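You operate a simulated robot arm through the tools that you are given. There is no shell and no other tool. Be economical: measure what you need, move in short steps, check, and stop when the job is done.

You are at the controls of a simulated two-armed robot. One attempt, no reset.

JOB
On the top of the beige bench, fold the white cloth in half.

The check looks at the end state, three seconds after you hand in, the way a careful person would. Anything else that was tipped, shoved, dropped, spilled or broken makes it a failure. Flat cloth is picked up by pressing the open fingertips on it (5 to 10 N) and closing them slowly along it; thin cloth reads only 2 to 8 mm in the jaws.

ROBOT AND FRAMES
Two 7-joint arms with two-finger parallel grippers on one trunk, on a base that drives. Base frame: it is fixed to the floor where the robot stands at the start and does not move with it; the origin is under the middle of the robot, x ahead of it, y to its left, z up; the surface under the hand at the start is at about z = 0.8. Readings come in m, degrees, newtons and seconds.
The left shoulder is at the start at [0.07, 0.163, 1.12], the right one opposite. With the tool pointing down near the work surface each hand reaches from about 0.4 to 0.88 m from the robot's upright axis, wherever it stands, measured 20 degrees to its own side. Places, roughly: top of the beige bench [0.5, 0.1, 0.8]. Payload 3.43 kg a hand.
The TCP of each hand is the grasp point between the finger pads, 0.034 m short of the fingertips. In the tool frame z runs along the fingers and y along their closing line. The gripper opens to 0.128 m. The fingers are 0.024 m wide and 0.012 m thick; the gripper's body (0.048 by 0.13 m) begins 0.096 m behind the TCP.
Orientation is that of the tool frame in the base frame, as a unit quaternion [x, y, z, w]. With the fingers straight down and closing along the base's y, the tool's x points along the base's -x, its y along +y and its z along -z.

CONTROLS
- The arms move only by the tool play_rows. It takes "left_commands", "right_commands" or both (then of equal length, played together; a hand with none holds still); each is a list of rows, each a list of 7 numbers: the shift along the tool's x, y, z in m, then the turn, a rotation vector about the tool's x, y, z in degrees, then the gripper command, from -1 (fully open) to 1 (shut), values between in proportion. In form: [[x, y, z, wx, wy, wz, gripper], ...]. A call has 1 to 12 rows; each row shifts and turns the commanded pose from where the row before left it, along the tool's axes as they then stand. Rows are played at 5 a second. More than 0.05 m and 8.6 degrees between two rows, or a gripper value outside its range, and nothing of the call is played. A pose out of reach is approached as far as the arm can. The call stops where the force on the tool passes 40 N (or 10 N more than at its start, if that is more) or the arm is blocked; 0.2 s more then pass. Each finger travels about 0.153 m/s and halts on what it meets, pressing with about 23 N; the grip force reading is that of the motor and also rises with nothing between the fingers. The clock runs only during rows and for 0.2 s after the last one: add rows that do not move to give the fingers time. It gives the time, the measured TCP pose, the force on the tool (base axes), the opening and the grip force at its end, in the units of the frame above (readings bear some noise), with the torque about the TCP (base axes, N m) and any sound that the robot's microphone picked up.
- Cameras (640 x 400 px; columns grow to the right, rows downward): "scene" is now at [0.1287, 0.0147, 1.3301]; the picture's right is [0.20, -0.98, -0.00], its down [-0.73, -0.14, -0.67] and it looks along [0.66, 0.13, -0.74] (base axes); focal length 214 px, centre (320, 200). "left" rides on the left gripper at [0.076, 0.011, -0.16] in its tool frame; the picture's right is [-0.15, 0.99, 0.00], its down [-0.88, -0.13, -0.46] and it looks along [-0.45, -0.07, 0.89] (tool axes); focal length 234 px, centre (320, 200). "right" rides on the right gripper at [0.076, -0.011, -0.16] in its tool frame; the picture's right is [0.15, 0.99, 0.00], its down [-0.88, 0.13, -0.46] and it looks along [-0.45, 0.07, 0.89] (tool axes); focal length 234 px, centre (320, 200). There is no depth. A picture from a camera that has moved, and an enlarged one, comes with that camera's place and axes in the base frame and with its lens.
- snapshot(camera): a new picture of that camera. It takes no simulated time.
- raise_lower(by): slides the trunk up (or, below 0, down) by that many m; the arms and the scene camera ride with it, the base frame stays. It gives what a move gives, with no picture.
- drive_base(legs): drives the robot by 1 to 6 legs, each [ahead, left, turn to the left] in m, m and degrees, along the robot's own axes; the way and the turn of a leg run together, so that a leg with both is an arc; at most 1.5 m and 180 degrees a leg. The arms and the cameras ride along, it lands a little off, and it stops where it bumps. It gives what a move gives.
- aim_head(pan, tilt): turns the head with the scene camera to pan (to the left, within 86 degrees either way) and tilt (down, from -29 to 69), counted from straight ahead of the robot. It gives what a move gives.
- zoom(camera, box): a new picture of the part [left, top, right, bottom] of that camera's present view, enlarged. It takes no simulated time.
- close_job(): hands the job in; it is judged then, once.

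Go step by step. Nothing tells you exact positions but the pictures and the camera data: compare them with the known pose of the tool, close in by small moves and look again before you grip or let go. The budget is 120 turns and 100 pictures, counting those below and the enlarged ones. Unless the task says otherwise, let go and move clear before handing in, and close with one line.

The tools are called by a JSON object that holds its "fn" and its "kwargs". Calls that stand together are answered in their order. play_rows: Moves the arms, as the interface text tells. Its arguments: {"type":"object","properties":{"left_commands":{"type":"array","items":{"type":"array","items":{"type":"number"}}},"right_commands":{"type":"array","items":{"type":"array","items":{"type":"number"}}}},"required":[]} The other tools are called the same way: raise_lower (by) slides the trunk up or down; drive_base (legs) drives the base; aim_head (pan, tilt) turns the head that bears the scene camera; snapshot (camera) takes a picture; zoom (camera, box) takes an enlarged picture of a part of a camera's view; close_job () hands the job in.

At the start:

```text
time_s: 0.0
left_ee_pos: [0.6022, 0.2677, 1.0378]
left_ee_rot: [-0.001, 1.0, 0.0, 0.0]
left_contact_force: [0.1, -0.5, -0.5]
left_wrist_torque: [-0.02, -0.03, -0.01]
left_gripper_width: 0.1279
left_finger_force: 0.0
right_ee_pos: [0.5909, -0.307, 1.0412]
right_ee_rot: [0.0, 1.0, 0.0, 0.0]
right_contact_force: [0.1, -0.4, 0.2]
right_wrist_torque: [0.05, -0.01, -0.01]
right_gripper_width: 0.1279
right_finger_force: 0.0
trunk travel left (down, up): [-0.6, 0.34]
robot x, y, heading: [0.0008, -0.0014, -0.0]
head pan, tilt: [11.3, 47.7]
```

scene: 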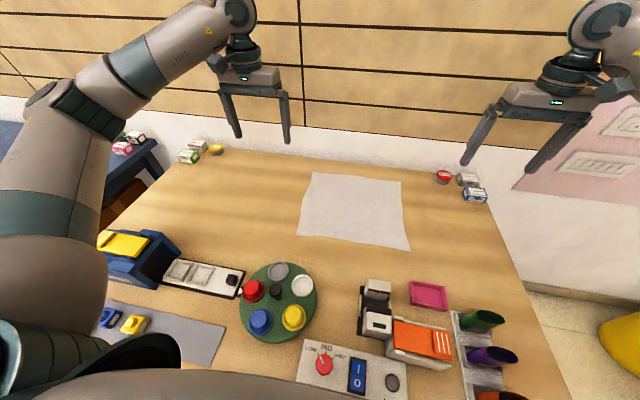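
right: 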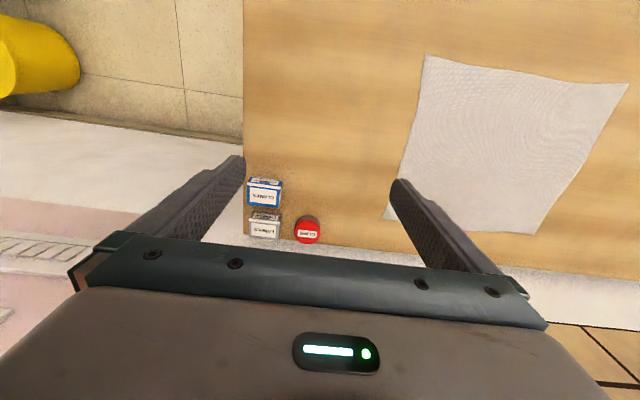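
left: 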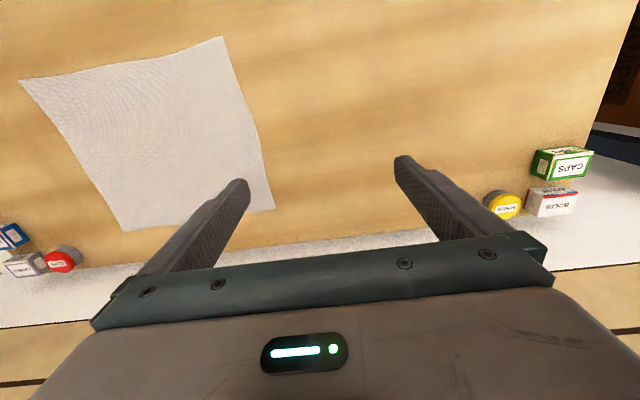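

The cloth lies flat at roughly x 0.45–0.75, y −0.17–0.16, and I plan to fold its far edge toward the robot with both hands. First I turn both hands so that they close along base x, with their cameras on the outside.

{"fn": "play_rows", "kwargs": {"left_commands": [[0, 0, 0, 0, 0, 8.2, -0.4], [0, 0, 0, 0, 0, 8.2, -0.4], [0, 0, 0, 0, 0, 8.2, -0.4], [0, 0, 0, 0, 0, 8.2, -0.4], [0, 0, 0, 0, 0, 8.2, -0.4], [0, 0, 0, 0, 0, 8.2, -0.4], [0, 0, 0, 0, 0, 8.2, -0.4], [0, 0, 0, 0, 0, 8.2, -0.4], [0, 0, 0, 0, 0, 8.2, -0.4], [0, 0, 0, 0, 0, 8.2, -0.4], [0, 0, 0, 0, 0, 8, -0.4], [0, 0, 0, 0, 0, 0, -0.4]], "right_commands": [[0, 0, 0, 0, 0, -8.2, -0.4], [0, 0, 0, 0, 0, -8.2, -0.4], [0, 0, 0, 0, 0, -8.2, -0.4], [0, 0, 0, 0, 0, -8.2, -0.4], [0, 0, 0, 0, 0, -8.2, -0.4], [0, 0, 0, 0, 0, -8.2, -0.4], [0, 0, 0, 0, 0, -8.2, -0.4], [0, 0, 0, 0, 0, -8.2, -0.4], [0, 0, 0, 0, 0, -8.2, -0.4], [0, 0, 0, 0, 0, -8.2, -0.4], [0, 0, 0, 0, 0, -8, -0.4], [0, 0, 0, 0, 0, 0, -0.4]]}}

{"fn": "snapshot", "kwargs": {"camera": "scene"}}

{"fn": "snapshot", "kwargs": {"camera": "left"}}

{"fn": "snapshot", "kwargs": {"camera": "right"}}

```text
time_s: 2.6
left_ee_pos: [0.4342, 0.1504, 1.036]
left_ee_rot: [0.707, 0.708, -0.001, 0.0]
left_contact_force: [0.4, -0.2, -0.5]
left_wrist_torque: [-0.01, 0.07, 0.02]
left_gripper_width: 0.0896
left_finger_force: 0.0
left hand out of reach, approached as far as the arm can: row 7, 8, 9, 10, 11
right_ee_pos: [0.4222, -0.1707, 1.0375]
right_ee_rot: [0.707, -0.707, 0.0, 0.0]
right_contact_force: [0.3, 0.1, -0.9]
right_wrist_torque: [0.01, 0.01, -0.01]
right_gripper_width: 0.0896
right_finger_force: 0.0
right hand out of reach, approached as far as the arm can: row 6, 7, 8, 9, 10, 11
trunk travel left (down, up): [-0.6, 0.34]
robot x, y, heading: [0.0008, 0.003, 0.2]
head pan, tilt: [11.3, 47.7]
```

```text
96 pictures are left
camera scene: at [0.1289, 0.0146, 1.3301], right [0.2, -0.98, 0.0], down [-0.73, -0.14, -0.67], along [0.66, 0.13, -0.74], focal length 214 px, centre (320, 200)
```

scene: 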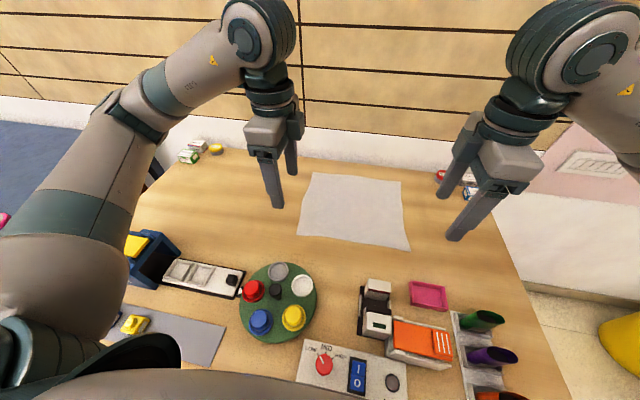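

```text
95 pictures are left
camera left: at [0.4464, 0.2259, 1.1959], right [0.99, -0.14, 0.0], down [-0.13, -0.88, 0.46], along [-0.07, -0.45, -0.89], focal length 234 px, centre (320, 200)
```

left: 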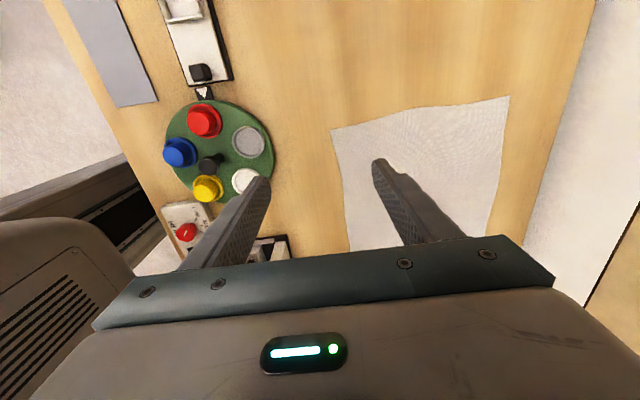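

```text
94 pictures are left
camera right: at [0.4353, -0.2466, 1.1969], right [-0.99, -0.15, 0.0], down [-0.13, 0.88, 0.46], along [-0.07, 0.45, -0.89], focal length 234 px, centre (320, 200)
```

right: 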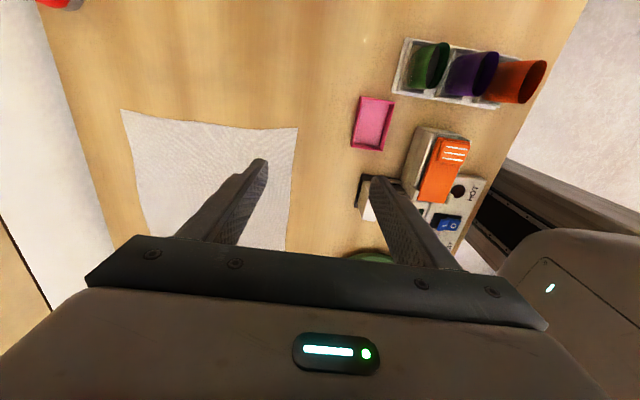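

The turn pulled both hands back to x≈0.43 because they were out of reach at this height. I'll move forward and down in small steps to see what the arms can do.

{"fn": "play_rows", "kwargs": {"left_commands": [[0, 0.03, 0.02, 0, 0, 0, -0.4], [0, 0.03, 0.02, 0, 0, 0, -0.4], [0, 0.03, 0.02, 0, 0, 0, -0.4], [0, 0.03, 0.02, 0, 0, 0, -0.4]], "right_commands": [[0, -0.03, 0.02, 0, 0, 0, -0.4], [0, -0.03, 0.02, 0, 0, 0, -0.4], [0, -0.03, 0.02, 0, 0, 0, -0.4], [0, -0.03, 0.02, 0, 0, 0, -0.4]]}}

```text
time_s: 3.6
left_ee_pos: [0.45, 0.118, 0.987]
left_ee_rot: [0.705, 0.709, 0.001, -0.001]
left_contact_force: [-0.1, 0.1, 0.1]
left_wrist_torque: [0.01, -0.02, 0.04]
left_gripper_width: 0.0897
left_finger_force: 0.1
left hand out of reach, approached as far as the arm can: row 1, 2, 3, 4
right_ee_pos: [0.4434, -0.13, 0.9841]
right_ee_rot: [-0.706, 0.709, 0.0, 0.0]
right_contact_force: [0.2, 0.0, -0.2]
right_wrist_torque: [-0.03, -0.03, -0.02]
right_gripper_width: 0.0897
right_finger_force: 0.0
right hand out of reach, approached as far as the arm can: row 1, 2, 3, 4
trunk travel left (down, up): [-0.6, 0.34]
robot x, y, heading: [0.0001, 0.0002, 0.2]
head pan, tilt: [11.3, 47.7]
```

This yaw direction is clearly limiting the reach. I'll unwind both hands to the opposite side.

{"fn": "play_rows", "kwargs": {"left_commands": [[0, 0, 0, 0, 0, -8.2, -0.4], [0, 0, 0, 0, 0, -8.2, -0.4], [0, 0, 0, 0, 0, -8.2, -0.4], [0, 0, 0, 0, 0, -8.2, -0.4], [0, 0, 0, 0, 0, -8.2, -0.4], [0, 0, 0, 0, 0, -8.2, -0.4], [0, 0, 0, 0, 0, -8.2, -0.4], [0, 0, 0, 0, 0, -8.2, -0.4], [0, 0, 0, 0, 0, -8.2, -0.4], [0, 0, 0, 0, 0, -8.2, -0.4], [0, 0, 0, 0, 0, -8, -0.4], [0, 0, 0, 0, 0, 0, -0.4]], "right_commands": [[0, 0, 0, 0, 0, 8.2, -0.4], [0, 0, 0, 0, 0, 8.2, -0.4], [0, 0, 0, 0, 0, 8.2, -0.4], [0, 0, 0, 0, 0, 8.2, -0.4], [0, 0, 0, 0, 0, 8.2, -0.4], [0, 0, 0, 0, 0, 8.2, -0.4], [0, 0, 0, 0, 0, 8.2, -0.4], [0, 0, 0, 0, 0, 8.2, -0.4], [0, 0, 0, 0, 0, 8.2, -0.4], [0, 0, 0, 0, 0, 8.2, -0.4], [0, 0, 0, 0, 0, 8, -0.4], [0, 0, 0, 0, 0, 0, -0.4]]}}

{"fn": "play_rows", "kwargs": {"left_commands": [[0, 0, 0, 0, 0, -8.2, -0.4], [0, 0, 0, 0, 0, -8.2, -0.4], [0, 0, 0, 0, 0, -8.2, -0.4], [0, 0, 0, 0, 0, -8.2, -0.4], [0, 0, 0, 0, 0, -8.2, -0.4], [0, 0, 0, 0, 0, -8.2, -0.4], [0, 0, 0, 0, 0, -8.2, -0.4], [0, 0, 0, 0, 0, -8.2, -0.4], [0, 0, 0, 0, 0, -8.2, -0.4], [0, 0, 0, 0, 0, -8.2, -0.4], [0, 0, 0, 0, 0, -8, -0.4], [0, 0, 0, 0, 0, 0, -0.4]], "right_commands": [[0, 0, 0, 0, 0, 8.2, -0.4], [0, 0, 0, 0, 0, 8.2, -0.4], [0, 0, 0, 0, 0, 8.2, -0.4], [0, 0, 0, 0, 0, 8.2, -0.4], [0, 0, 0, 0, 0, 8.2, -0.4], [0, 0, 0, 0, 0, 8.2, -0.4], [0, 0, 0, 0, 0, 8.2, -0.4], [0, 0, 0, 0, 0, 8.2, -0.4], [0, 0, 0, 0, 0, 8.2, -0.4], [0, 0, 0, 0, 0, 8.2, -0.4], [0, 0, 0, 0, 0, 8, -0.4], [0, 0, 0, 0, 0, 0, -0.4]]}}

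```text
time_s: 6.2
left_ee_pos: [0.4486, 0.1181, 0.9858]
left_ee_rot: [-0.001, 1.0, 0.0, 0.0]
left_contact_force: [-0.3, 0.0, 0.4]
left_wrist_torque: [-0.03, -0.02, 0.02]
left_gripper_width: 0.0895
left_finger_force: 0.0
right_ee_pos: [0.4417, -0.1311, 0.9839]
right_ee_rot: [0.0, 1.0, 0.0, -0.001]
right_contact_force: [0.4, 0.4, -0.1]
right_wrist_torque: [0.02, -0.02, -0.01]
right_gripper_width: 0.0895
right_finger_force: 0.1
trunk travel left (down, up): [-0.6, 0.34]
robot x, y, heading: [0.0018, 0.0009, -0.0]
head pan, tilt: [11.3, 47.7]
```

```text
time_s: 8.8
left_ee_pos: [0.4513, 0.1179, 0.9856]
left_ee_rot: [0.707, -0.707, 0.0, 0.0]
left_contact_force: [-0.7, -1.2, 0.2]
left_wrist_torque: [0.02, 0.01, -0.04]
left_gripper_width: 0.0896
left_finger_force: 0.1
right_ee_pos: [0.4422, -0.1311, 0.9848]
right_ee_rot: [0.708, 0.706, 0.0, 0.0]
right_contact_force: [0.6, 0.2, -0.3]
right_wrist_torque: [-0.02, 0.03, -0.01]
right_gripper_width: 0.0893
right_finger_force: 0.0
trunk travel left (down, up): [-0.6, 0.34]
robot x, y, heading: [0.001, 0.001, 0.3]
head pan, tilt: [11.3, 47.7]
```

This yaw direction works: left closes along −x and right along +x. I'll move both hands over the far corners and look.

{"fn": "play_rows", "kwargs": {"left_commands": [[-0.002, -0.03, 0.005, 0, 0, 0, -0.4], [-0.002, -0.03, 0.005, 0, 0, 0, -0.4], [-0.002, -0.03, 0.005, 0, 0, 0, -0.4], [-0.002, -0.03, 0.005, 0, 0, 0, -0.4], [-0.002, -0.03, 0.005, 0, 0, 0, -0.4], [-0.002, -0.03, 0.005, 0, 0, 0, -0.4], [-0.002, -0.03, 0.005, 0, 0, 0, -0.4], [-0.002, -0.03, 0.005, 0, 0, 0, -0.4], [0, -0.03, 0.005, 0, 0, 0, -0.4], [0, 0, 0, 0, 0, 0, -0.4]], "right_commands": [[0, 0.032, 0.005, 0, 0, 0, -0.4], [0, 0.032, 0.005, 0, 0, 0, -0.4], [0, 0.032, 0.005, 0, 0, 0, -0.4], [0, 0.032, 0.005, 0, 0, 0, -0.4], [0, 0.032, 0.005, 0, 0, 0, -0.4], [0, 0.032, 0.005, 0, 0, 0, -0.4], [0, 0.032, 0.005, 0, 0, 0, -0.4], [0, 0.032, 0.005, 0, 0, 0, -0.4], [0, 0.032, 0.005, 0, 0, 0, -0.4], [0, 0, 0, 0, 0, 0, -0.4]]}}

{"fn": "snapshot", "kwargs": {"camera": "scene"}}

{"fn": "snapshot", "kwargs": {"camera": "left"}}

{"fn": "snapshot", "kwargs": {"camera": "right"}}

```text
time_s: 11.0
left_ee_pos: [0.7189, 0.1351, 0.942]
left_ee_rot: [-0.707, 0.708, 0.001, 0.0]
left_contact_force: [-0.3, -0.2, 0.5]
left_wrist_torque: [0.03, -0.03, 0.0]
left_gripper_width: 0.0898
left_finger_force: 0.0
right_ee_pos: [0.7289, -0.1301, 0.9397]
right_ee_rot: [0.707, 0.707, 0.0, 0.001]
right_contact_force: [-0.6, -0.2, 0.5]
right_wrist_torque: [0.0, -0.05, 0.0]
right_gripper_width: 0.0896
right_finger_force: 0.0
trunk travel left (down, up): [-0.6, 0.34]
robot x, y, heading: [0.0015, 0.0009, 0.1]
head pan, tilt: [11.3, 47.7]
```

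```text
93 pictures are left
camera scene: at [0.1278, 0.0146, 1.3302], right [0.2, -0.98, 0.0], down [-0.73, -0.14, -0.67], along [0.66, 0.13, -0.74], focal length 214 px, centre (320, 200)
```

scene: 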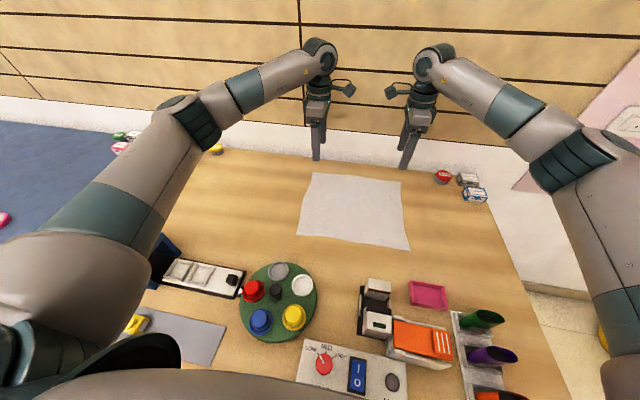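

```text
92 pictures are left
camera left: at [0.7073, 0.0589, 1.102], right [-0.99, 0.15, 0.0], down [0.13, 0.88, 0.46], along [0.07, 0.45, -0.89], focal length 234 px, centre (320, 200)
```

left: 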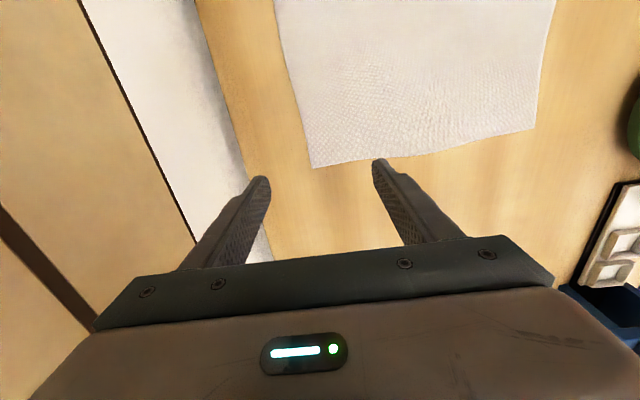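

```text
91 pictures are left
camera right: at [0.7189, -0.055, 1.0996], right [0.99, 0.15, 0.0], down [0.13, -0.88, 0.46], along [0.07, -0.45, -0.89], focal length 234 px, centre (320, 200)
```

right: 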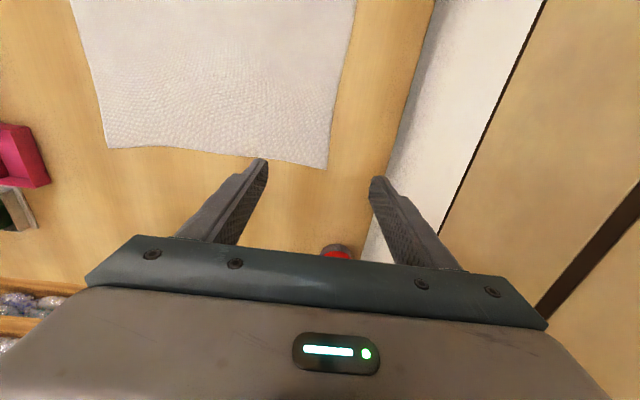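

The far corners come out at about (0.733, 0.162) and (0.745, −0.160). I'll align the hands so the far finger sits just outside the edge, narrow the opening to about 45 mm, and descend near the surface.

{"fn": "play_rows", "kwargs": {"left_commands": [[-0.005, 0.004, 0.02, 0, 0, 0, 0.3], [0, 0, 0.02, 0, 0, 0, 0.3], [0, 0, 0.02, 0, 0, 0, 0.3], [0, 0, 0.02, 0, 0, 0, 0.3], [0, 0, 0.01, 0, 0, 0, 0.3], [0, 0, 0.0, 0, 0, 0, 0.3]], "right_commands": [[-0.008, -0.003, 0.02, 0, 0, 0, 0.3], [0, 0, 0.02, 0, 0, 0, 0.3], [0, 0, 0.02, 0, 0, 0, 0.3], [0, 0, 0.02, 0, 0, 0, 0.3], [0, 0, 0.01, 0, 0, 0, 0.3], [0, 0, 0.0, 0, 0, 0, 0.3]]}}

{"fn": "snapshot", "kwargs": {"camera": "left"}}

{"fn": "snapshot", "kwargs": {"camera": "right"}}

```text
time_s: 12.4
left_ee_pos: [0.7154, 0.1403, 0.8512]
left_ee_rot: [-0.707, 0.707, 0.0, 0.0]
left_contact_force: [0.3, 0.3, -0.4]
left_wrist_torque: [-0.05, -0.04, -0.01]
left_gripper_width: 0.0449
left_finger_force: 0.0
right_ee_pos: [0.728, -0.1395, 0.8494]
right_ee_rot: [0.707, 0.707, 0.0, 0.0]
right_contact_force: [0.5, -0.7, 0.9]
right_wrist_torque: [0.0, 0.01, 0.0]
right_gripper_width: 0.0448
right_finger_force: 0.1
trunk travel left (down, up): [-0.6, 0.34]
robot x, y, heading: [0.0025, -0.0037, 0.0]
head pan, tilt: [11.3, 47.7]
```

```text
90 pictures are left
camera left: at [0.7042, 0.0636, 1.0109], right [-0.99, 0.15, 0.0], down [0.13, 0.88, 0.46], along [0.07, 0.45, -0.89], focal length 234 px, centre (320, 200)
```

left: 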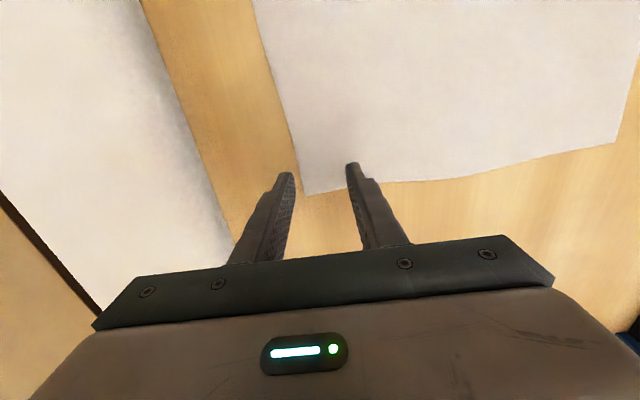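

```text
89 pictures are left
camera right: at [0.7173, -0.0641, 1.0092], right [0.99, 0.15, 0.0], down [0.13, -0.88, 0.46], along [0.07, -0.45, -0.89], focal length 234 px, centre (320, 200)
```

right: 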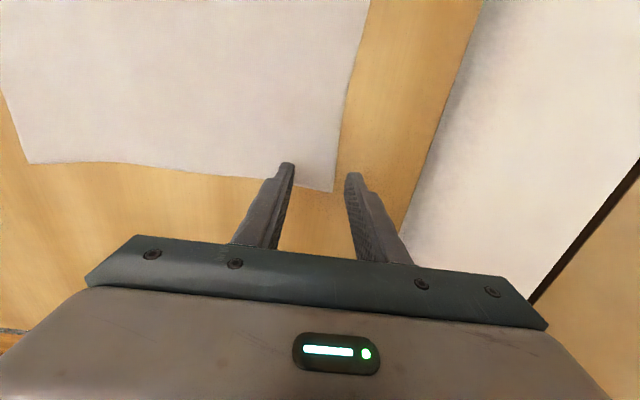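

Alignment looks good: the corners lie between the fingers. Lowering slowly to contact.

{"fn": "play_rows", "kwargs": {"left_commands": [[0, 0, 0.006, 0, 0, 0, 0.3], [0, 0, 0.004, 0, 0, 0, 0.3], [0, 0, 0.003, 0, 0, 0, 0.3], [0, 0, 0.003, 0, 0, 0, 0.3], [0, 0, 0.0, 0, 0, 0, 0.3]], "right_commands": [[0, 0, 0.006, 0, 0, 0, 0.3], [0, 0, 0.004, 0, 0, 0, 0.3], [0, 0, 0.003, 0, 0, 0, 0.3], [0, 0, 0.002, 0, 0, 0, 0.3], [0, 0, 0.0, 0, 0, 0, 0.3]]}}

```text
time_s: 13.6
left_ee_pos: [0.7167, 0.1397, 0.8356]
left_ee_rot: [0.707, -0.707, -0.001, 0.0]
left_contact_force: [0.2, -0.7, 1.7]
left_wrist_torque: [-0.01, 0.01, 0.0]
left_gripper_width: 0.0446
left_finger_force: 0.2
right_ee_pos: [0.7268, -0.1393, 0.8355]
right_ee_rot: [0.707, 0.707, 0.0, 0.0]
right_contact_force: [1.0, 0.6, 7.7]
right_wrist_torque: [-0.02, 0.19, -0.07]
right_gripper_width: 0.0441
right_finger_force: 0.0
trunk travel left (down, up): [-0.6, 0.34]
robot x, y, heading: [0.0006, -0.0009, -0.2]
head pan, tilt: [11.3, 47.7]
```

The right hand presses at 7.7 N and the left is only just touching. I'll lower the left slightly and then close both slowly.

{"fn": "play_rows", "kwargs": {"left_commands": [[0, 0, 0.0015, 0, 0, 0, 0.3], [0, 0, 0.001, 0, 0, 0, 0.3], [0, 0, 0, 0, 0, 0, 0.3]]}}

```text
time_s: 14.4
left_ee_pos: [0.7159, 0.1393, 0.8348]
left_ee_rot: [-0.706, 0.708, -0.002, 0.001]
left_contact_force: [3.2, 2.6, 19.3]
left_wrist_torque: [0.17, 0.41, -0.05]
left_gripper_width: 0.0434
left_finger_force: 0.1
right_ee_pos: [0.7261, -0.1395, 0.8357]
right_ee_rot: [0.707, 0.707, 0.001, 0.0]
right_contact_force: [0.5, -0.3, 5.5]
right_wrist_torque: [0.02, 0.1, -0.02]
right_gripper_width: 0.0441
right_finger_force: 0.1
trunk travel left (down, up): [-0.6, 0.34]
robot x, y, heading: [0.0005, -0.0015, -0.2]
head pan, tilt: [11.3, 47.7]
```

{"fn": "play_rows", "kwargs": {"left_commands": [[0, 0, -0.001, 0, 0, 0, 0.3], [0, 0, 0, 0, 0, 0, 0.38], [0, 0, 0, 0, 0, 0, 0.46], [0, 0, 0, 0, 0, 0, 0.54], [0, 0, 0, 0, 0, 0, 0.62], [0, 0, 0, 0, 0, 0, 0.7], [0, 0, 0, 0, 0, 0, 0.78], [0, 0, 0, 0, 0, 0, 0.86], [0, 0, 0, 0, 0, 0, 0.93], [0, 0, 0, 0, 0, 0, 1], [0, 0, 0, 0, 0, 0, 1], [0, 0, 0, 0, 0, 0, 1]], "right_commands": [[0, 0, 0.0002, 0, 0, 0, 0.3], [0, 0, 0, 0, 0, 0, 0.38], [0, 0, 0, 0, 0, 0, 0.46], [0, 0, 0, 0, 0, 0, 0.54], [0, 0, 0, 0, 0, 0, 0.62], [0, 0, 0, 0, 0, 0, 0.7], [0, 0, 0, 0, 0, 0, 0.78], [0, 0, 0, 0, 0, 0, 0.86], [0, 0, 0, 0, 0, 0, 0.93], [0, 0, 0, 0, 0, 0, 1], [0, 0, 0, 0, 0, 0, 1], [0, 0, 0, 0, 0, 0, 1]]}}

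{"fn": "zoom", "kwargs": {"camera": "left", "box": [220, 100, 460, 250]}}

{"fn": "zoom", "kwargs": {"camera": "right", "box": [180, 100, 420, 250]}}

```text
time_s: 17.0
left_ee_pos: [0.7151, 0.1386, 0.8347]
left_ee_rot: [-0.707, 0.707, -0.001, 0.001]
left_contact_force: [-0.9, 0.2, 12.0]
left_wrist_torque: [0.07, 0.15, 0.04]
left_gripper_width: 0.0025
left_finger_force: 23.3
right_ee_pos: [0.725, -0.1393, 0.8353]
right_ee_rot: [0.707, 0.707, 0.001, 0.001]
right_contact_force: [-1.5, -0.4, 7.7]
right_wrist_torque: [-0.01, 0.1, -0.02]
right_gripper_width: 0.0021
right_finger_force: 23.2
trunk travel left (down, up): [-0.6, 0.34]
robot x, y, heading: [0.0019, 0.0002, 0.2]
head pan, tilt: [11.3, 47.7]
```

```text
2.67 times, centred on (340, 175) of left
camera zoom: at [0.7032, 0.0626, 0.9954], right [-0.99, 0.15, 0.0], down [0.13, 0.88, 0.46], along [0.07, 0.45, -0.89], focal length 624 px, centre (267, 267)
```

zoom: 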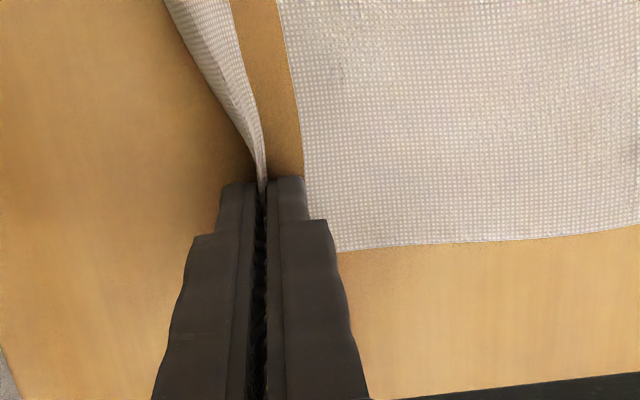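

```text
2.67 times, centred on (300, 175) of right
camera zoom: at [0.7152, -0.0639, 0.9948], right [0.99, 0.15, 0.0], down [0.13, -0.88, 0.46], along [0.07, -0.45, -0.89], focal length 624 px, centre (373, 267)
```

zoom: 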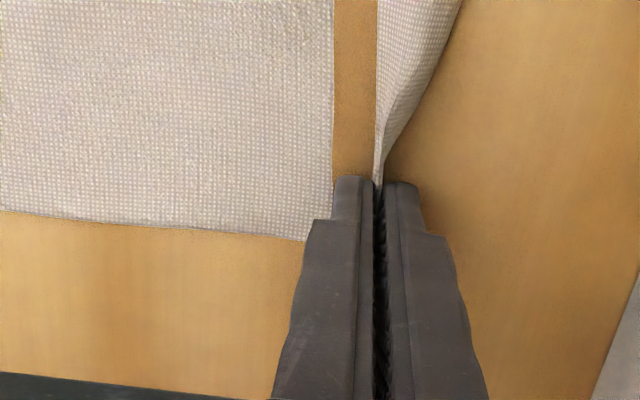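

Both hands read about 2 mm with cloth between the pads. Looking at the wider view to understand the edge.

{"fn": "snapshot", "kwargs": {"camera": "left"}}

{"fn": "zoom", "kwargs": {"camera": "scene", "box": [270, 120, 450, 260]}}

```text
86 pictures are left
camera left: at [0.7032, 0.0626, 0.9954], right [-0.99, 0.15, 0.0], down [0.13, 0.88, 0.46], along [0.07, 0.45, -0.89], focal length 234 px, centre (320, 200)
```

left: 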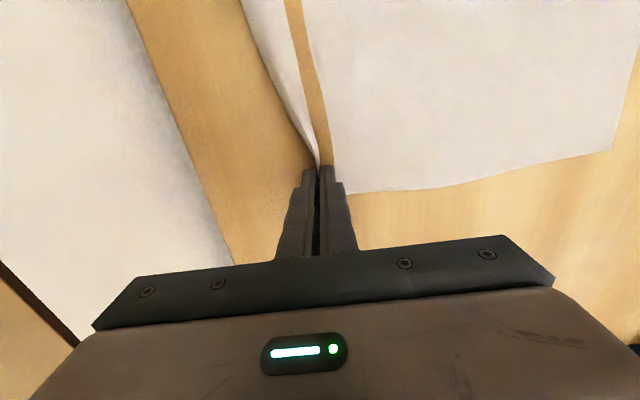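

```text
2.86 times, centred on (360, 190) of scene
camera zoom: at [0.126, 0.0145, 1.3304], right [0.2, -0.98, 0.0], down [-0.72, -0.14, -0.67], along [0.66, 0.13, -0.74], focal length 613 px, centre (206, 229)
```

zoom: 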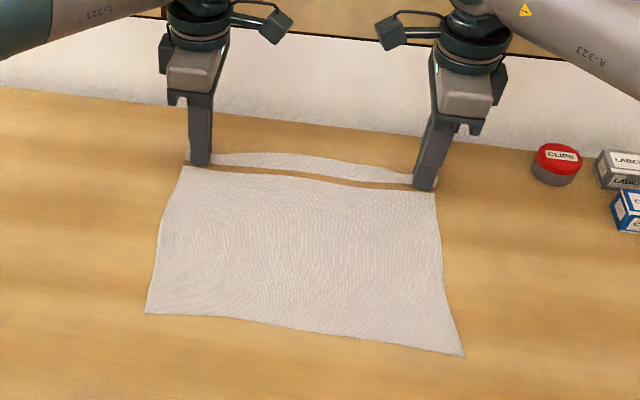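

The picture shows a wood-coloured band between the pinched strip and the sheet. I'll lift both hands a little to see how the cloth is really held.

{"fn": "play_rows", "kwargs": {"left_commands": [[0, 0, -0.01, 0, 0, 0, 1], [0, 0, -0.015, 0, 0, 0, 1], [0, 0, -0.015, 0, 0, 0, 1], [0, 0, 0, 0, 0, 0, 1]], "right_commands": [[0, 0, -0.01, 0, 0, 0, 1], [0, 0, -0.015, 0, 0, 0, 1], [0, 0, -0.015, 0, 0, 0, 1], [0, 0, 0, 0, 0, 0, 1]]}}

{"fn": "snapshot", "kwargs": {"camera": "left"}}

{"fn": "zoom", "kwargs": {"camera": "scene", "box": [270, 120, 450, 260]}}

```text
time_s: 18.0
left_ee_pos: [0.7165, 0.14, 0.8734]
left_ee_rot: [-0.707, 0.707, 0.001, -0.001]
left_contact_force: [-0.7, 0.5, -0.1]
left_wrist_torque: [-0.02, 0.02, -0.01]
left_gripper_width: 0.0017
left_finger_force: 23.7
right_ee_pos: [0.7276, -0.1389, 0.8729]
right_ee_rot: [0.707, 0.707, 0.0, 0.0]
right_contact_force: [0.7, -0.2, 0.1]
right_wrist_torque: [0.05, -0.02, -0.03]
right_gripper_width: 0.0019
right_finger_force: 23.3
trunk travel left (down, up): [-0.6, 0.34]
robot x, y, heading: [-0.0012, -0.0009, 0.0]
head pan, tilt: [11.3, 47.7]
```

```text
84 pictures are left
camera left: at [0.7057, 0.0634, 1.0342], right [-0.99, 0.15, 0.0], down [0.13, 0.88, 0.46], along [0.07, 0.45, -0.89], focal length 234 px, centre (320, 200)
```

left: 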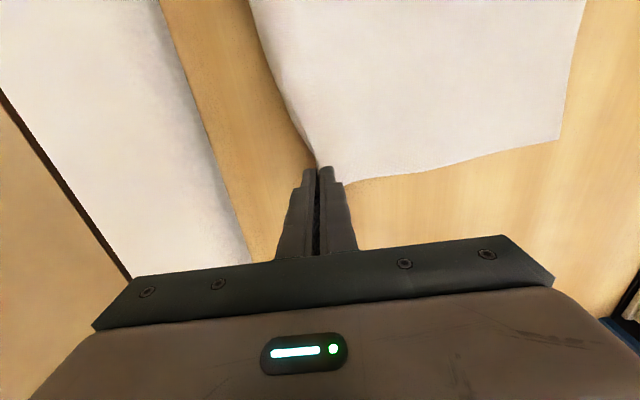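

```text
2.86 times, centred on (360, 190) of scene
camera zoom: at [0.1288, 0.0147, 1.33], right [0.2, -0.98, 0.0], down [-0.73, -0.14, -0.67], along [0.66, 0.13, -0.74], focal length 613 px, centre (206, 229)
```

zoom: 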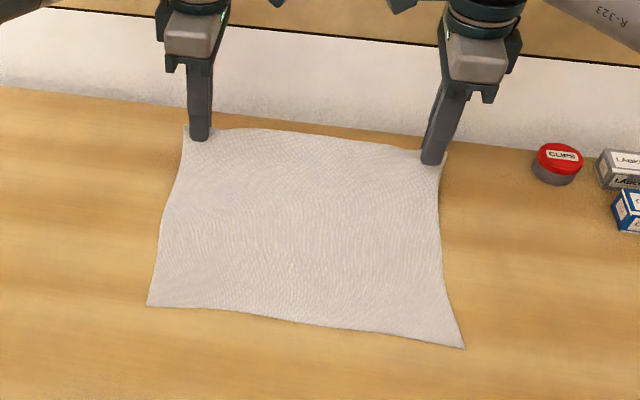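

It was only a rendering effect: the edge is held by both hands. Now the arc up and toward the robot, first half.

{"fn": "play_rows", "kwargs": {"left_commands": [[0.001, 0.02, -0.025, 0, 0, 0, 1], [0.001, 0.025, -0.02, 0, 0, 0, 1], [0.001, 0.03, -0.015, 0, 0, 0, 1], [0.001, 0.03, -0.01, 0, 0, 0, 1], [0.001, 0.03, 0, 0, 0, 0, 1], [0.001, 0.02, 0, 0, 0, 0, 1], [0, 0, 0, 0, 0, 0, 1]], "right_commands": [[-0.001, -0.02, -0.025, 0, 0, 0, 1], [-0.001, -0.025, -0.02, 0, 0, 0, 1], [-0.001, -0.03, -0.015, 0, 0, 0, 1], [-0.001, -0.03, -0.01, 0, 0, 0, 1], [-0.001, -0.03, 0, 0, 0, 0, 1], [-0.001, -0.02, 0, 0, 0, 0, 1], [0, 0, 0, 0, 0, 0, 1]]}}

{"fn": "snapshot", "kwargs": {"camera": "scene"}}

{"fn": "snapshot", "kwargs": {"camera": "right"}}

```text
time_s: 19.6
left_ee_pos: [0.5615, 0.1315, 0.9446]
left_ee_rot: [0.708, -0.706, 0.0, 0.0]
left_contact_force: [0.9, 0.4, 0.4]
left_wrist_torque: [0.0, 0.0, 0.0]
left_gripper_width: 0.002
left_finger_force: 23.0
right_ee_pos: [0.5724, -0.1463, 0.9422]
right_ee_rot: [0.707, 0.707, 0.0, 0.0]
right_contact_force: [0.3, 0.1, -0.1]
right_wrist_torque: [0.0, 0.0, -0.04]
right_gripper_width: 0.0023
right_finger_force: 22.8
trunk travel left (down, up): [-0.6, 0.34]
robot x, y, heading: [0.0007, 0.0007, 0.1]
head pan, tilt: [11.3, 47.7]
```

```text
82 pictures are left
camera scene: at [0.1293, 0.0148, 1.33], right [0.2, -0.98, 0.0], down [-0.73, -0.14, -0.67], along [0.66, 0.13, -0.74], focal length 214 px, centre (320, 200)
```

scene: 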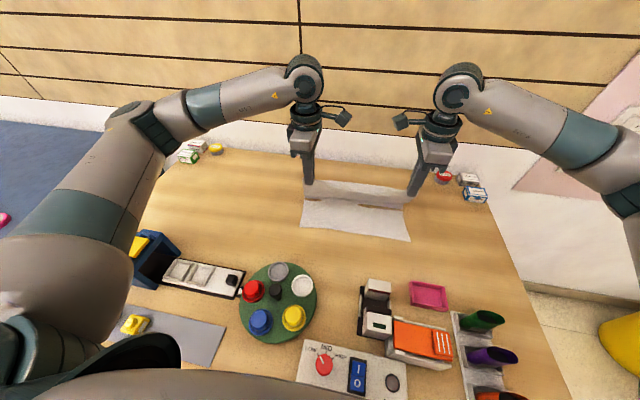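

```text
81 pictures are left
camera right: at [0.5628, -0.0705, 1.1025], right [0.99, 0.15, 0.0], down [0.13, -0.88, 0.46], along [0.07, -0.45, -0.89], focal length 234 px, centre (320, 200)
```

right: 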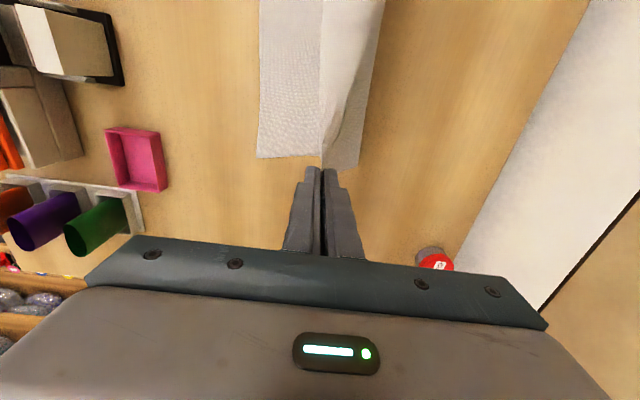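

The cloth's near edge slid forward about 3 cm, to x≈0.48/0.495, so I'll aim the fold at its new place. Next I tilt the hands 25° so the held edge leans toward the robot.

{"fn": "play_rows", "kwargs": {"left_commands": [[0, 0.005, 0.006, 5, 0, 0, 1], [0, 0.005, 0.006, 5, 0, 0, 1], [0, 0.005, 0.006, 5, 0, 0, 1], [0, 0.005, 0.006, 5, 0, 0, 1], [0, 0.005, 0.006, 5, 0, 0, 1], [0, 0, 0, 0, 0, 0, 1]], "right_commands": [[0, -0.005, 0.006, -5, 0, 0, 1], [0, -0.005, 0.006, -5, 0, 0, 1], [0, -0.005, 0.006, -5, 0, 0, 1], [0, -0.005, 0.006, -5, 0, 0, 1], [0, -0.005, 0.006, -5, 0, 0, 1], [0, 0, 0, 0, 0, 0, 1]]}}

{"fn": "snapshot", "kwargs": {"camera": "scene"}}

{"fn": "snapshot", "kwargs": {"camera": "right"}}

{"fn": "snapshot", "kwargs": {"camera": "left"}}

```text
time_s: 21.0
left_ee_pos: [0.5418, 0.1324, 0.91]
left_ee_rot: [0.691, -0.69, 0.154, -0.153]
left_contact_force: [-0.5, 0.7, -0.1]
left_wrist_torque: [-0.02, 0.02, 0.02]
left_gripper_width: 0.0023
left_finger_force: 22.8
right_ee_pos: [0.5525, -0.1441, 0.9097]
right_ee_rot: [0.69, 0.69, 0.153, 0.153]
right_contact_force: [0.4, 0.3, 0.1]
right_wrist_torque: [-0.03, 0.01, -0.04]
right_gripper_width: 0.0021
right_finger_force: 23.2
trunk travel left (down, up): [-0.6, 0.34]
robot x, y, heading: [0.0013, -0.0031, -0.1]
head pan, tilt: [11.3, 47.7]
```

```text
80 pictures are left
camera scene: at [0.1289, 0.0147, 1.3301], right [0.2, -0.98, 0.0], down [-0.73, -0.14, -0.67], along [0.66, 0.13, -0.74], focal length 214 px, centre (320, 200)
```

scene: 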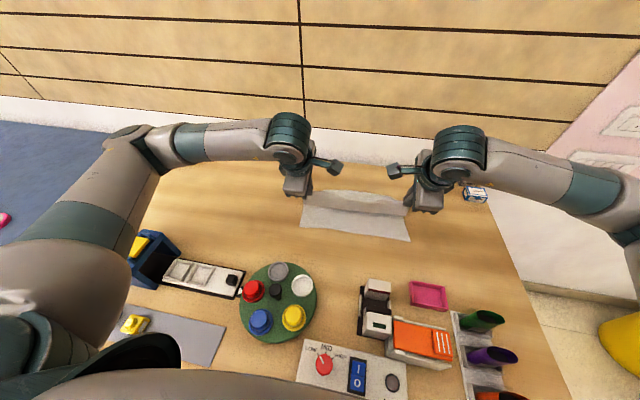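

```text
79 pictures are left
camera right: at [0.4758, -0.0688, 1.0501], right [0.9, 0.15, 0.42], down [-0.07, -0.88, 0.47], along [0.44, -0.45, -0.78], focal length 234 px, centre (320, 200)
```

right: 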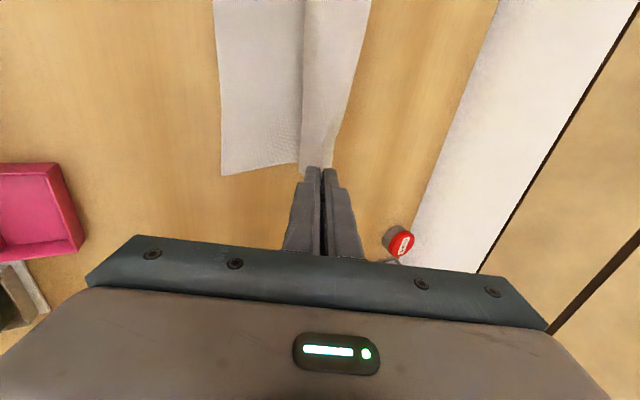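

```text
78 pictures are left
camera left: at [0.4639, 0.0568, 1.0504], right [-0.9, 0.15, -0.42], down [-0.07, 0.88, 0.47], along [0.44, 0.45, -0.78], focal length 234 px, centre (320, 200)
```

left: 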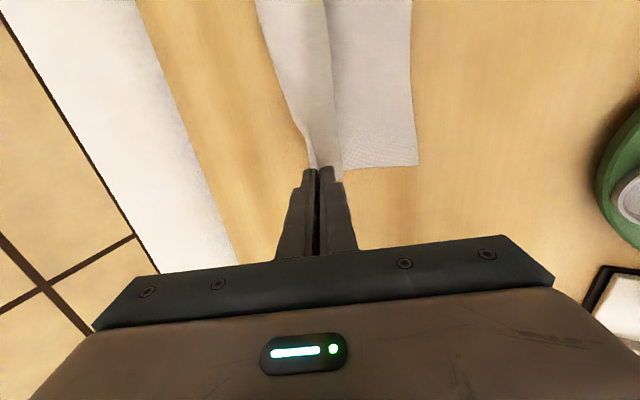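

The near corners are at (0.482, 0.150) and (0.493, −0.174). I'll bring the held edge down over them, leaving a little clearance.

{"fn": "play_rows", "kwargs": {"left_commands": [[0.001, 0.0136, 0.0071, 0, 0, 0, 1], [0.001, 0.0136, 0.0071, 0, 0, 0, 1], [0.001, 0.0136, 0.0071, 0, 0, 0, 1], [0.001, 0.0136, 0.0071, 0, 0, 0, 1], [0, 0.0136, 0.0071, 0, 0, 0, 1], [0, 0.0095, 0.005, 0, 0, 0, 1], [0, 0, 0, 0, 0, 0, 1]], "right_commands": [[-0.002, -0.0136, 0.0071, 0, 0, 0, 1], [-0.002, -0.0136, 0.0071, 0, 0, 0, 1], [-0.002, -0.0136, 0.0071, 0, 0, 0, 1], [-0.002, -0.0136, 0.0071, 0, 0, 0, 1], [-0.001, -0.0136, 0.0071, 0, 0, 0, 1], [0, -0.0095, 0.005, 0, 0, 0, 1], [0, 0, 0, 0, 0, 0, 1]]}}

{"fn": "snapshot", "kwargs": {"camera": "scene"}}

{"fn": "snapshot", "kwargs": {"camera": "right"}}

{"fn": "snapshot", "kwargs": {"camera": "left"}}

```text
time_s: 22.6
left_ee_pos: [0.4884, 0.1304, 0.8416]
left_ee_rot: [-0.69, 0.69, -0.154, 0.153]
left_contact_force: [0.4, -3.0, 0.0]
left_wrist_torque: [-0.09, 0.02, 0.02]
left_gripper_width: 0.0023
left_finger_force: 22.7
right_ee_pos: [0.4984, -0.1546, 0.8402]
right_ee_rot: [0.691, 0.69, 0.153, 0.153]
right_contact_force: [0.1, 2.6, -0.6]
right_wrist_torque: [0.1, 0.0, 0.06]
right_gripper_width: 0.002
right_finger_force: 22.8
trunk travel left (down, up): [-0.6, 0.34]
robot x, y, heading: [0.0007, 0.001, -0.2]
head pan, tilt: [11.3, 47.7]
```

```text
77 pictures are left
camera scene: at [0.1287, 0.0146, 1.3301], right [0.2, -0.98, 0.0], down [-0.73, -0.14, -0.67], along [0.66, 0.13, -0.74], focal length 214 px, centre (320, 200)
```

scene: 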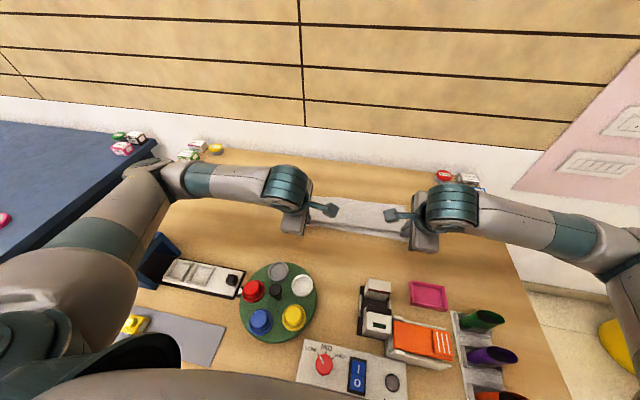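

```text
76 pictures are left
camera right: at [0.4228, -0.0787, 0.9799], right [0.9, 0.15, 0.42], down [-0.07, -0.88, 0.47], along [0.44, -0.45, -0.78], focal length 234 px, centre (320, 200)
```

right: 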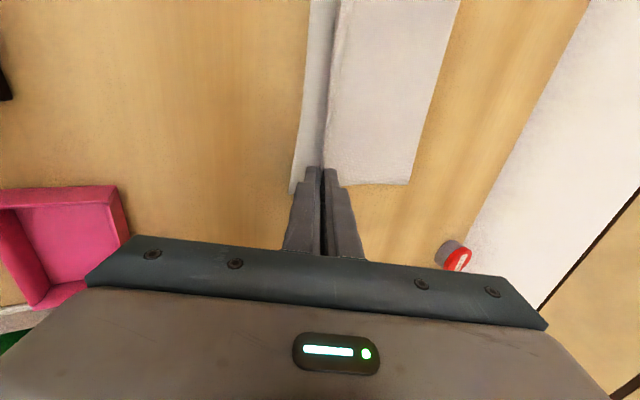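

```text
75 pictures are left
camera left: at [0.4107, 0.0537, 0.9819], right [-0.9, 0.15, -0.42], down [-0.07, 0.88, 0.47], along [0.44, 0.45, -0.78], focal length 234 px, centre (320, 200)
```

left: 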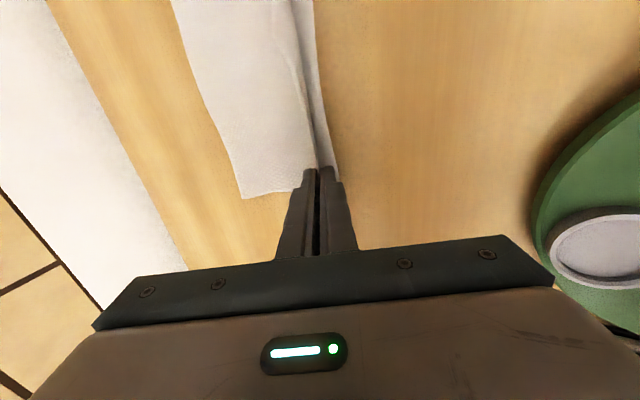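

The fold is lining up with the near edge. I'll ease the lateral tension, lower a few mm more and open slightly.

{"fn": "play_rows", "kwargs": {"left_commands": [[0.003, 0.0018, 0.0038, 0, 0, 0, 1], [0, 0, 0, 0, 0, 0, 1], [0, 0, 0, 0, 0, 0, 0.9], [0, 0, 0, 0, 0, 0, 0.8], [0, 0, 0, 0, 0, 0, 0.8]], "right_commands": [[0.003, -0.0013, 0.0028, 0, 0, 0, 1], [0, 0, 0, 0, 0, 0, 1], [0, 0, 0, 0, 0, 0, 0.9], [0, 0, 0, 0, 0, 0, 0.8], [0, 0, 0, 0, 0, 0, 0.8]]}}

{"fn": "zoom", "kwargs": {"camera": "right", "box": [180, 80, 460, 255]}}

{"fn": "zoom", "kwargs": {"camera": "left", "box": [180, 80, 460, 255]}}

```text
time_s: 23.8
left_ee_pos: [0.4878, 0.1281, 0.8385]
left_ee_rot: [0.69, -0.69, 0.154, -0.155]
left_contact_force: [2.7, 0.0, 15.6]
left_wrist_torque: [0.0, -0.11, 0.0]
left_gripper_width: 0.0078
left_finger_force: 0.1
right_ee_pos: [0.4999, -0.1509, 0.8384]
right_ee_rot: [0.69, 0.69, 0.155, 0.155]
right_contact_force: [2.2, 0.2, 13.0]
right_wrist_torque: [-0.02, -0.1, 0.01]
right_gripper_width: 0.0082
right_finger_force: 0.0
trunk travel left (down, up): [-0.6, 0.34]
robot x, y, heading: [0.0005, -0.0021, 0.1]
head pan, tilt: [11.3, 47.7]
```

```text
2.29 times, centred on (320, 168) of right
camera zoom: at [0.4219, -0.0756, 0.9783], right [0.9, 0.15, 0.42], down [-0.08, -0.88, 0.47], along [0.44, -0.45, -0.78], focal length 535 px, centre (320, 274)
```

zoom: 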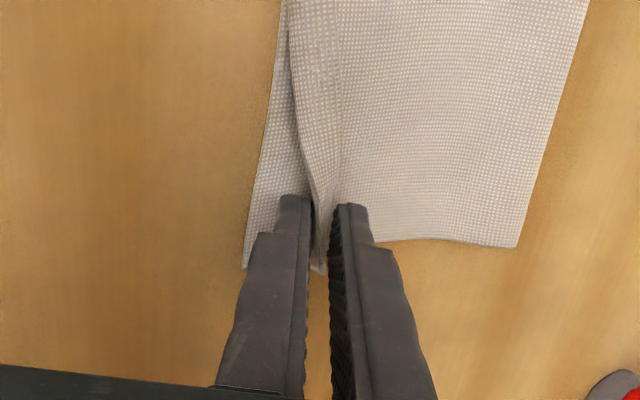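

```text
2.29 times, centred on (320, 168) of left
camera zoom: at [0.4098, 0.0507, 0.9788], right [-0.9, 0.15, -0.42], down [-0.08, 0.88, 0.47], along [0.44, 0.45, -0.78], focal length 535 px, centre (320, 274)
```

zoom: 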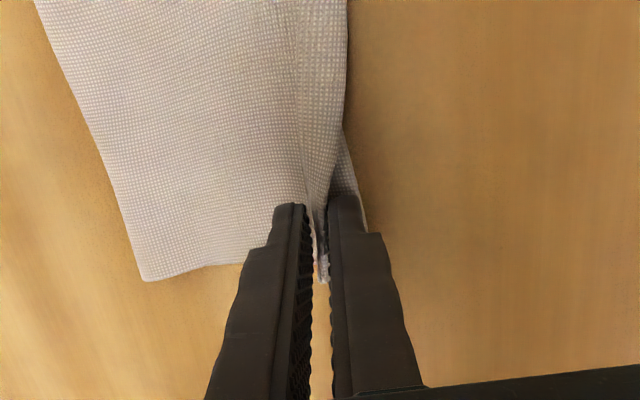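

The edge is loose in the jaws and leaning the right way. I'll rise slowly while opening slightly more.

{"fn": "play_rows", "kwargs": {"left_commands": [[0, -0.0013, -0.0027, 0, 0, 0, 0.75], [0, -0.0013, -0.0027, 0, 0, 0, 0.68], [0, -0.002, -0.0045, 0, 0, 0, 0.62], [0, -0.002, -0.0045, 0, 0, 0, 0.6], [0, -0.004, -0.009, 0, 0, 0, 0.6], [0, -0.004, -0.009, 0, 0, 0, 0.6], [0, -0.008, -0.018, 0, 0, 0, 0.6], [0, -0.008, -0.018, 0, 0, 0, 0.6], [0, 0, 0, 0, 0, 0, 0.6]], "right_commands": [[0, 0.0013, -0.0027, 0, 0, 0, 0.75], [0, 0.0013, -0.0027, 0, 0, 0, 0.68], [0, 0.002, -0.0045, 0, 0, 0, 0.62], [0, 0.002, -0.0045, 0, 0, 0, 0.6], [0, 0.004, -0.009, 0, 0, 0, 0.6], [0, 0.004, -0.009, 0, 0, 0, 0.6], [0, 0.008, -0.018, 0, 0, 0, 0.6], [0, 0.008, -0.018, 0, 0, 0, 0.6], [0, 0, 0, 0, 0, 0, 0.6]]}}

{"fn": "snapshot", "kwargs": {"camera": "right"}}

{"fn": "snapshot", "kwargs": {"camera": "left"}}

{"fn": "snapshot", "kwargs": {"camera": "scene"}}

```text
time_s: 25.8
left_ee_pos: [0.4867, 0.1258, 0.9126]
left_ee_rot: [-0.69, 0.691, -0.153, 0.153]
left_contact_force: [-1.1, 0.6, -0.2]
left_wrist_torque: [0.0, -0.04, -0.03]
left_gripper_width: 0.0259
left_finger_force: 0.1
right_ee_pos: [0.4981, -0.1514, 0.912]
right_ee_rot: [0.691, 0.69, 0.152, 0.153]
right_contact_force: [1.3, -0.7, 0.0]
right_wrist_torque: [0.01, -0.01, 0.01]
right_gripper_width: 0.0257
right_finger_force: 0.0
trunk travel left (down, up): [-0.6, 0.34]
robot x, y, heading: [0.0023, 0.0016, 0.1]
head pan, tilt: [11.3, 47.7]
```

```text
72 pictures are left
camera right: at [0.422, -0.076, 1.0517], right [0.9, 0.15, 0.42], down [-0.07, -0.88, 0.47], along [0.44, -0.45, -0.78], focal length 234 px, centre (320, 200)
```

right: 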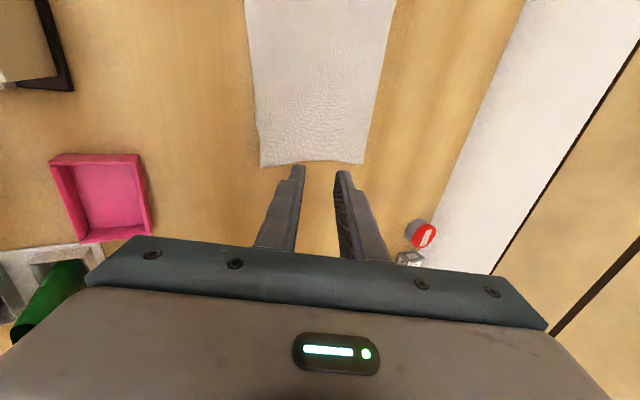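

```text
71 pictures are left
camera left: at [0.4091, 0.0496, 1.0526], right [-0.9, 0.15, -0.42], down [-0.07, 0.88, 0.47], along [0.44, 0.45, -0.78], focal length 234 px, centre (320, 200)
```

left: 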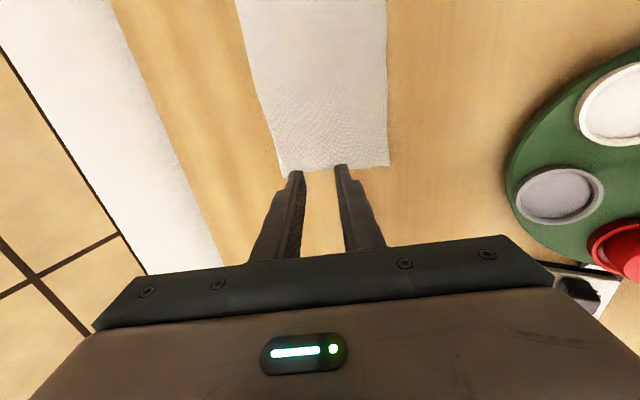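

```text
70 pictures are left
camera scene: at [0.1288, 0.0146, 1.3301], right [0.2, -0.98, 0.0], down [-0.73, -0.14, -0.67], along [0.66, 0.13, -0.74], focal length 214 px, centre (320, 200)
```

scene: 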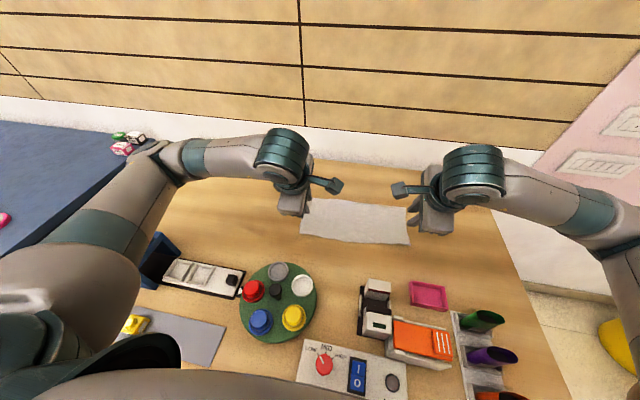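

The cloth is folded neatly. I'll move the hands up and outward, then inspect closely.

{"fn": "play_rows", "kwargs": {"left_commands": [[0, -0.012, -0.027, 0, 0, 0, 0.6], [0, -0.012, -0.027, 0, 0, 0, 0.6], [0, -0.012, -0.027, 0, 0, 0, 0.6], [-0.03, 0, 0, 0, 0, 0, 0.6], [-0.03, 0, 0, 0, 0, 0, 0.6], [-0.03, 0, 0, 0, 0, 0, 0.6], [0, 0, 0, 0, 0, 0, 0.6]], "right_commands": [[0, 0.012, -0.027, 0, 0, 0, 0.6], [0, 0.012, -0.027, 0, 0, 0, 0.6], [0, 0.012, -0.027, 0, 0, 0, 0.6], [-0.03, 0, 0, 0, 0, 0, 0.6], [-0.03, 0, 0, 0, 0, 0, 0.6], [-0.03, 0, 0, 0, 0, 0, 0.6], [0, 0, 0, 0, 0, 0, 0.6]]}}

{"fn": "zoom", "kwargs": {"camera": "scene", "box": [260, 160, 450, 270]}}

{"fn": "snapshot", "kwargs": {"camera": "scene"}}

{"fn": "snapshot", "kwargs": {"camera": "right"}}

```text
time_s: 27.4
left_ee_pos: [0.4855, 0.2177, 1.0005]
left_ee_rot: [-0.69, 0.691, -0.152, 0.153]
left_contact_force: [-0.5, 0.1, -0.7]
left_wrist_torque: [-0.03, -0.01, 0.01]
left_gripper_width: 0.0257
left_finger_force: 0.0
right_ee_pos: [0.4987, -0.2414, 0.9994]
right_ee_rot: [0.691, 0.69, 0.152, 0.152]
right_contact_force: [0.8, 1.2, 0.4]
right_wrist_torque: [-0.02, 0.01, 0.02]
right_gripper_width: 0.0254
right_finger_force: 0.0
trunk travel left (down, up): [-0.6, 0.34]
robot x, y, heading: [-0.0032, 0.0026, -0.1]
head pan, tilt: [11.3, 47.7]
```

```text
3.37 times, centred on (355, 215) of scene
camera zoom: at [0.1295, 0.0146, 1.33], right [0.2, -0.98, 0.0], down [-0.73, -0.14, -0.67], along [0.66, 0.13, -0.74], focal length 722 px, centre (202, 150)
```

zoom: 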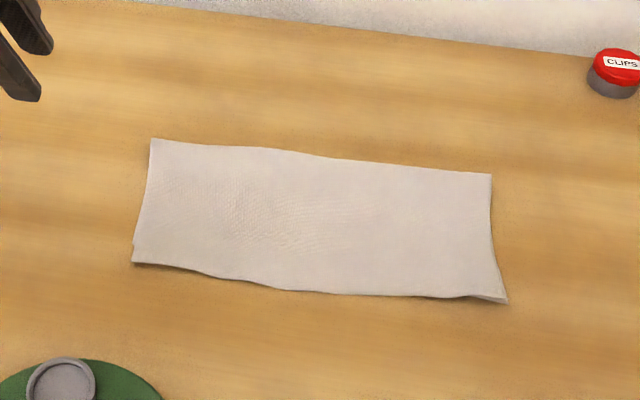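

```text
68 pictures are left
camera scene: at [0.1295, 0.0146, 1.33], right [0.2, -0.98, 0.0], down [-0.73, -0.14, -0.67], along [0.66, 0.13, -0.74], focal length 214 px, centre (320, 200)
```

scene: 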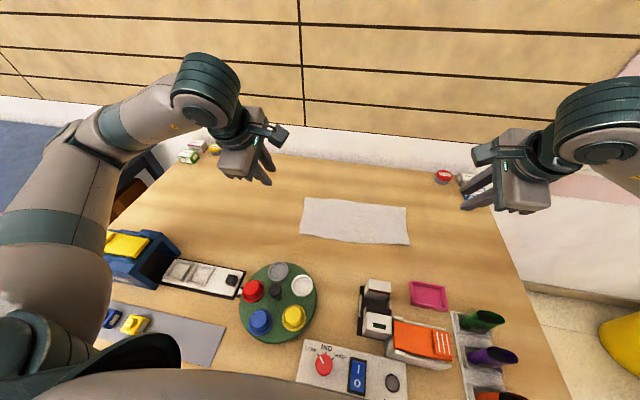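

```text
67 pictures are left
camera right: at [0.4223, -0.1656, 1.1394], right [0.9, 0.15, 0.42], down [-0.07, -0.88, 0.47], along [0.44, -0.45, -0.78], focal length 234 px, centre (320, 200)
```

right: 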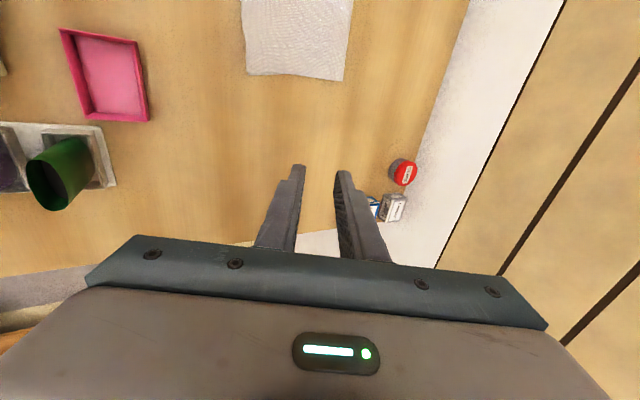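

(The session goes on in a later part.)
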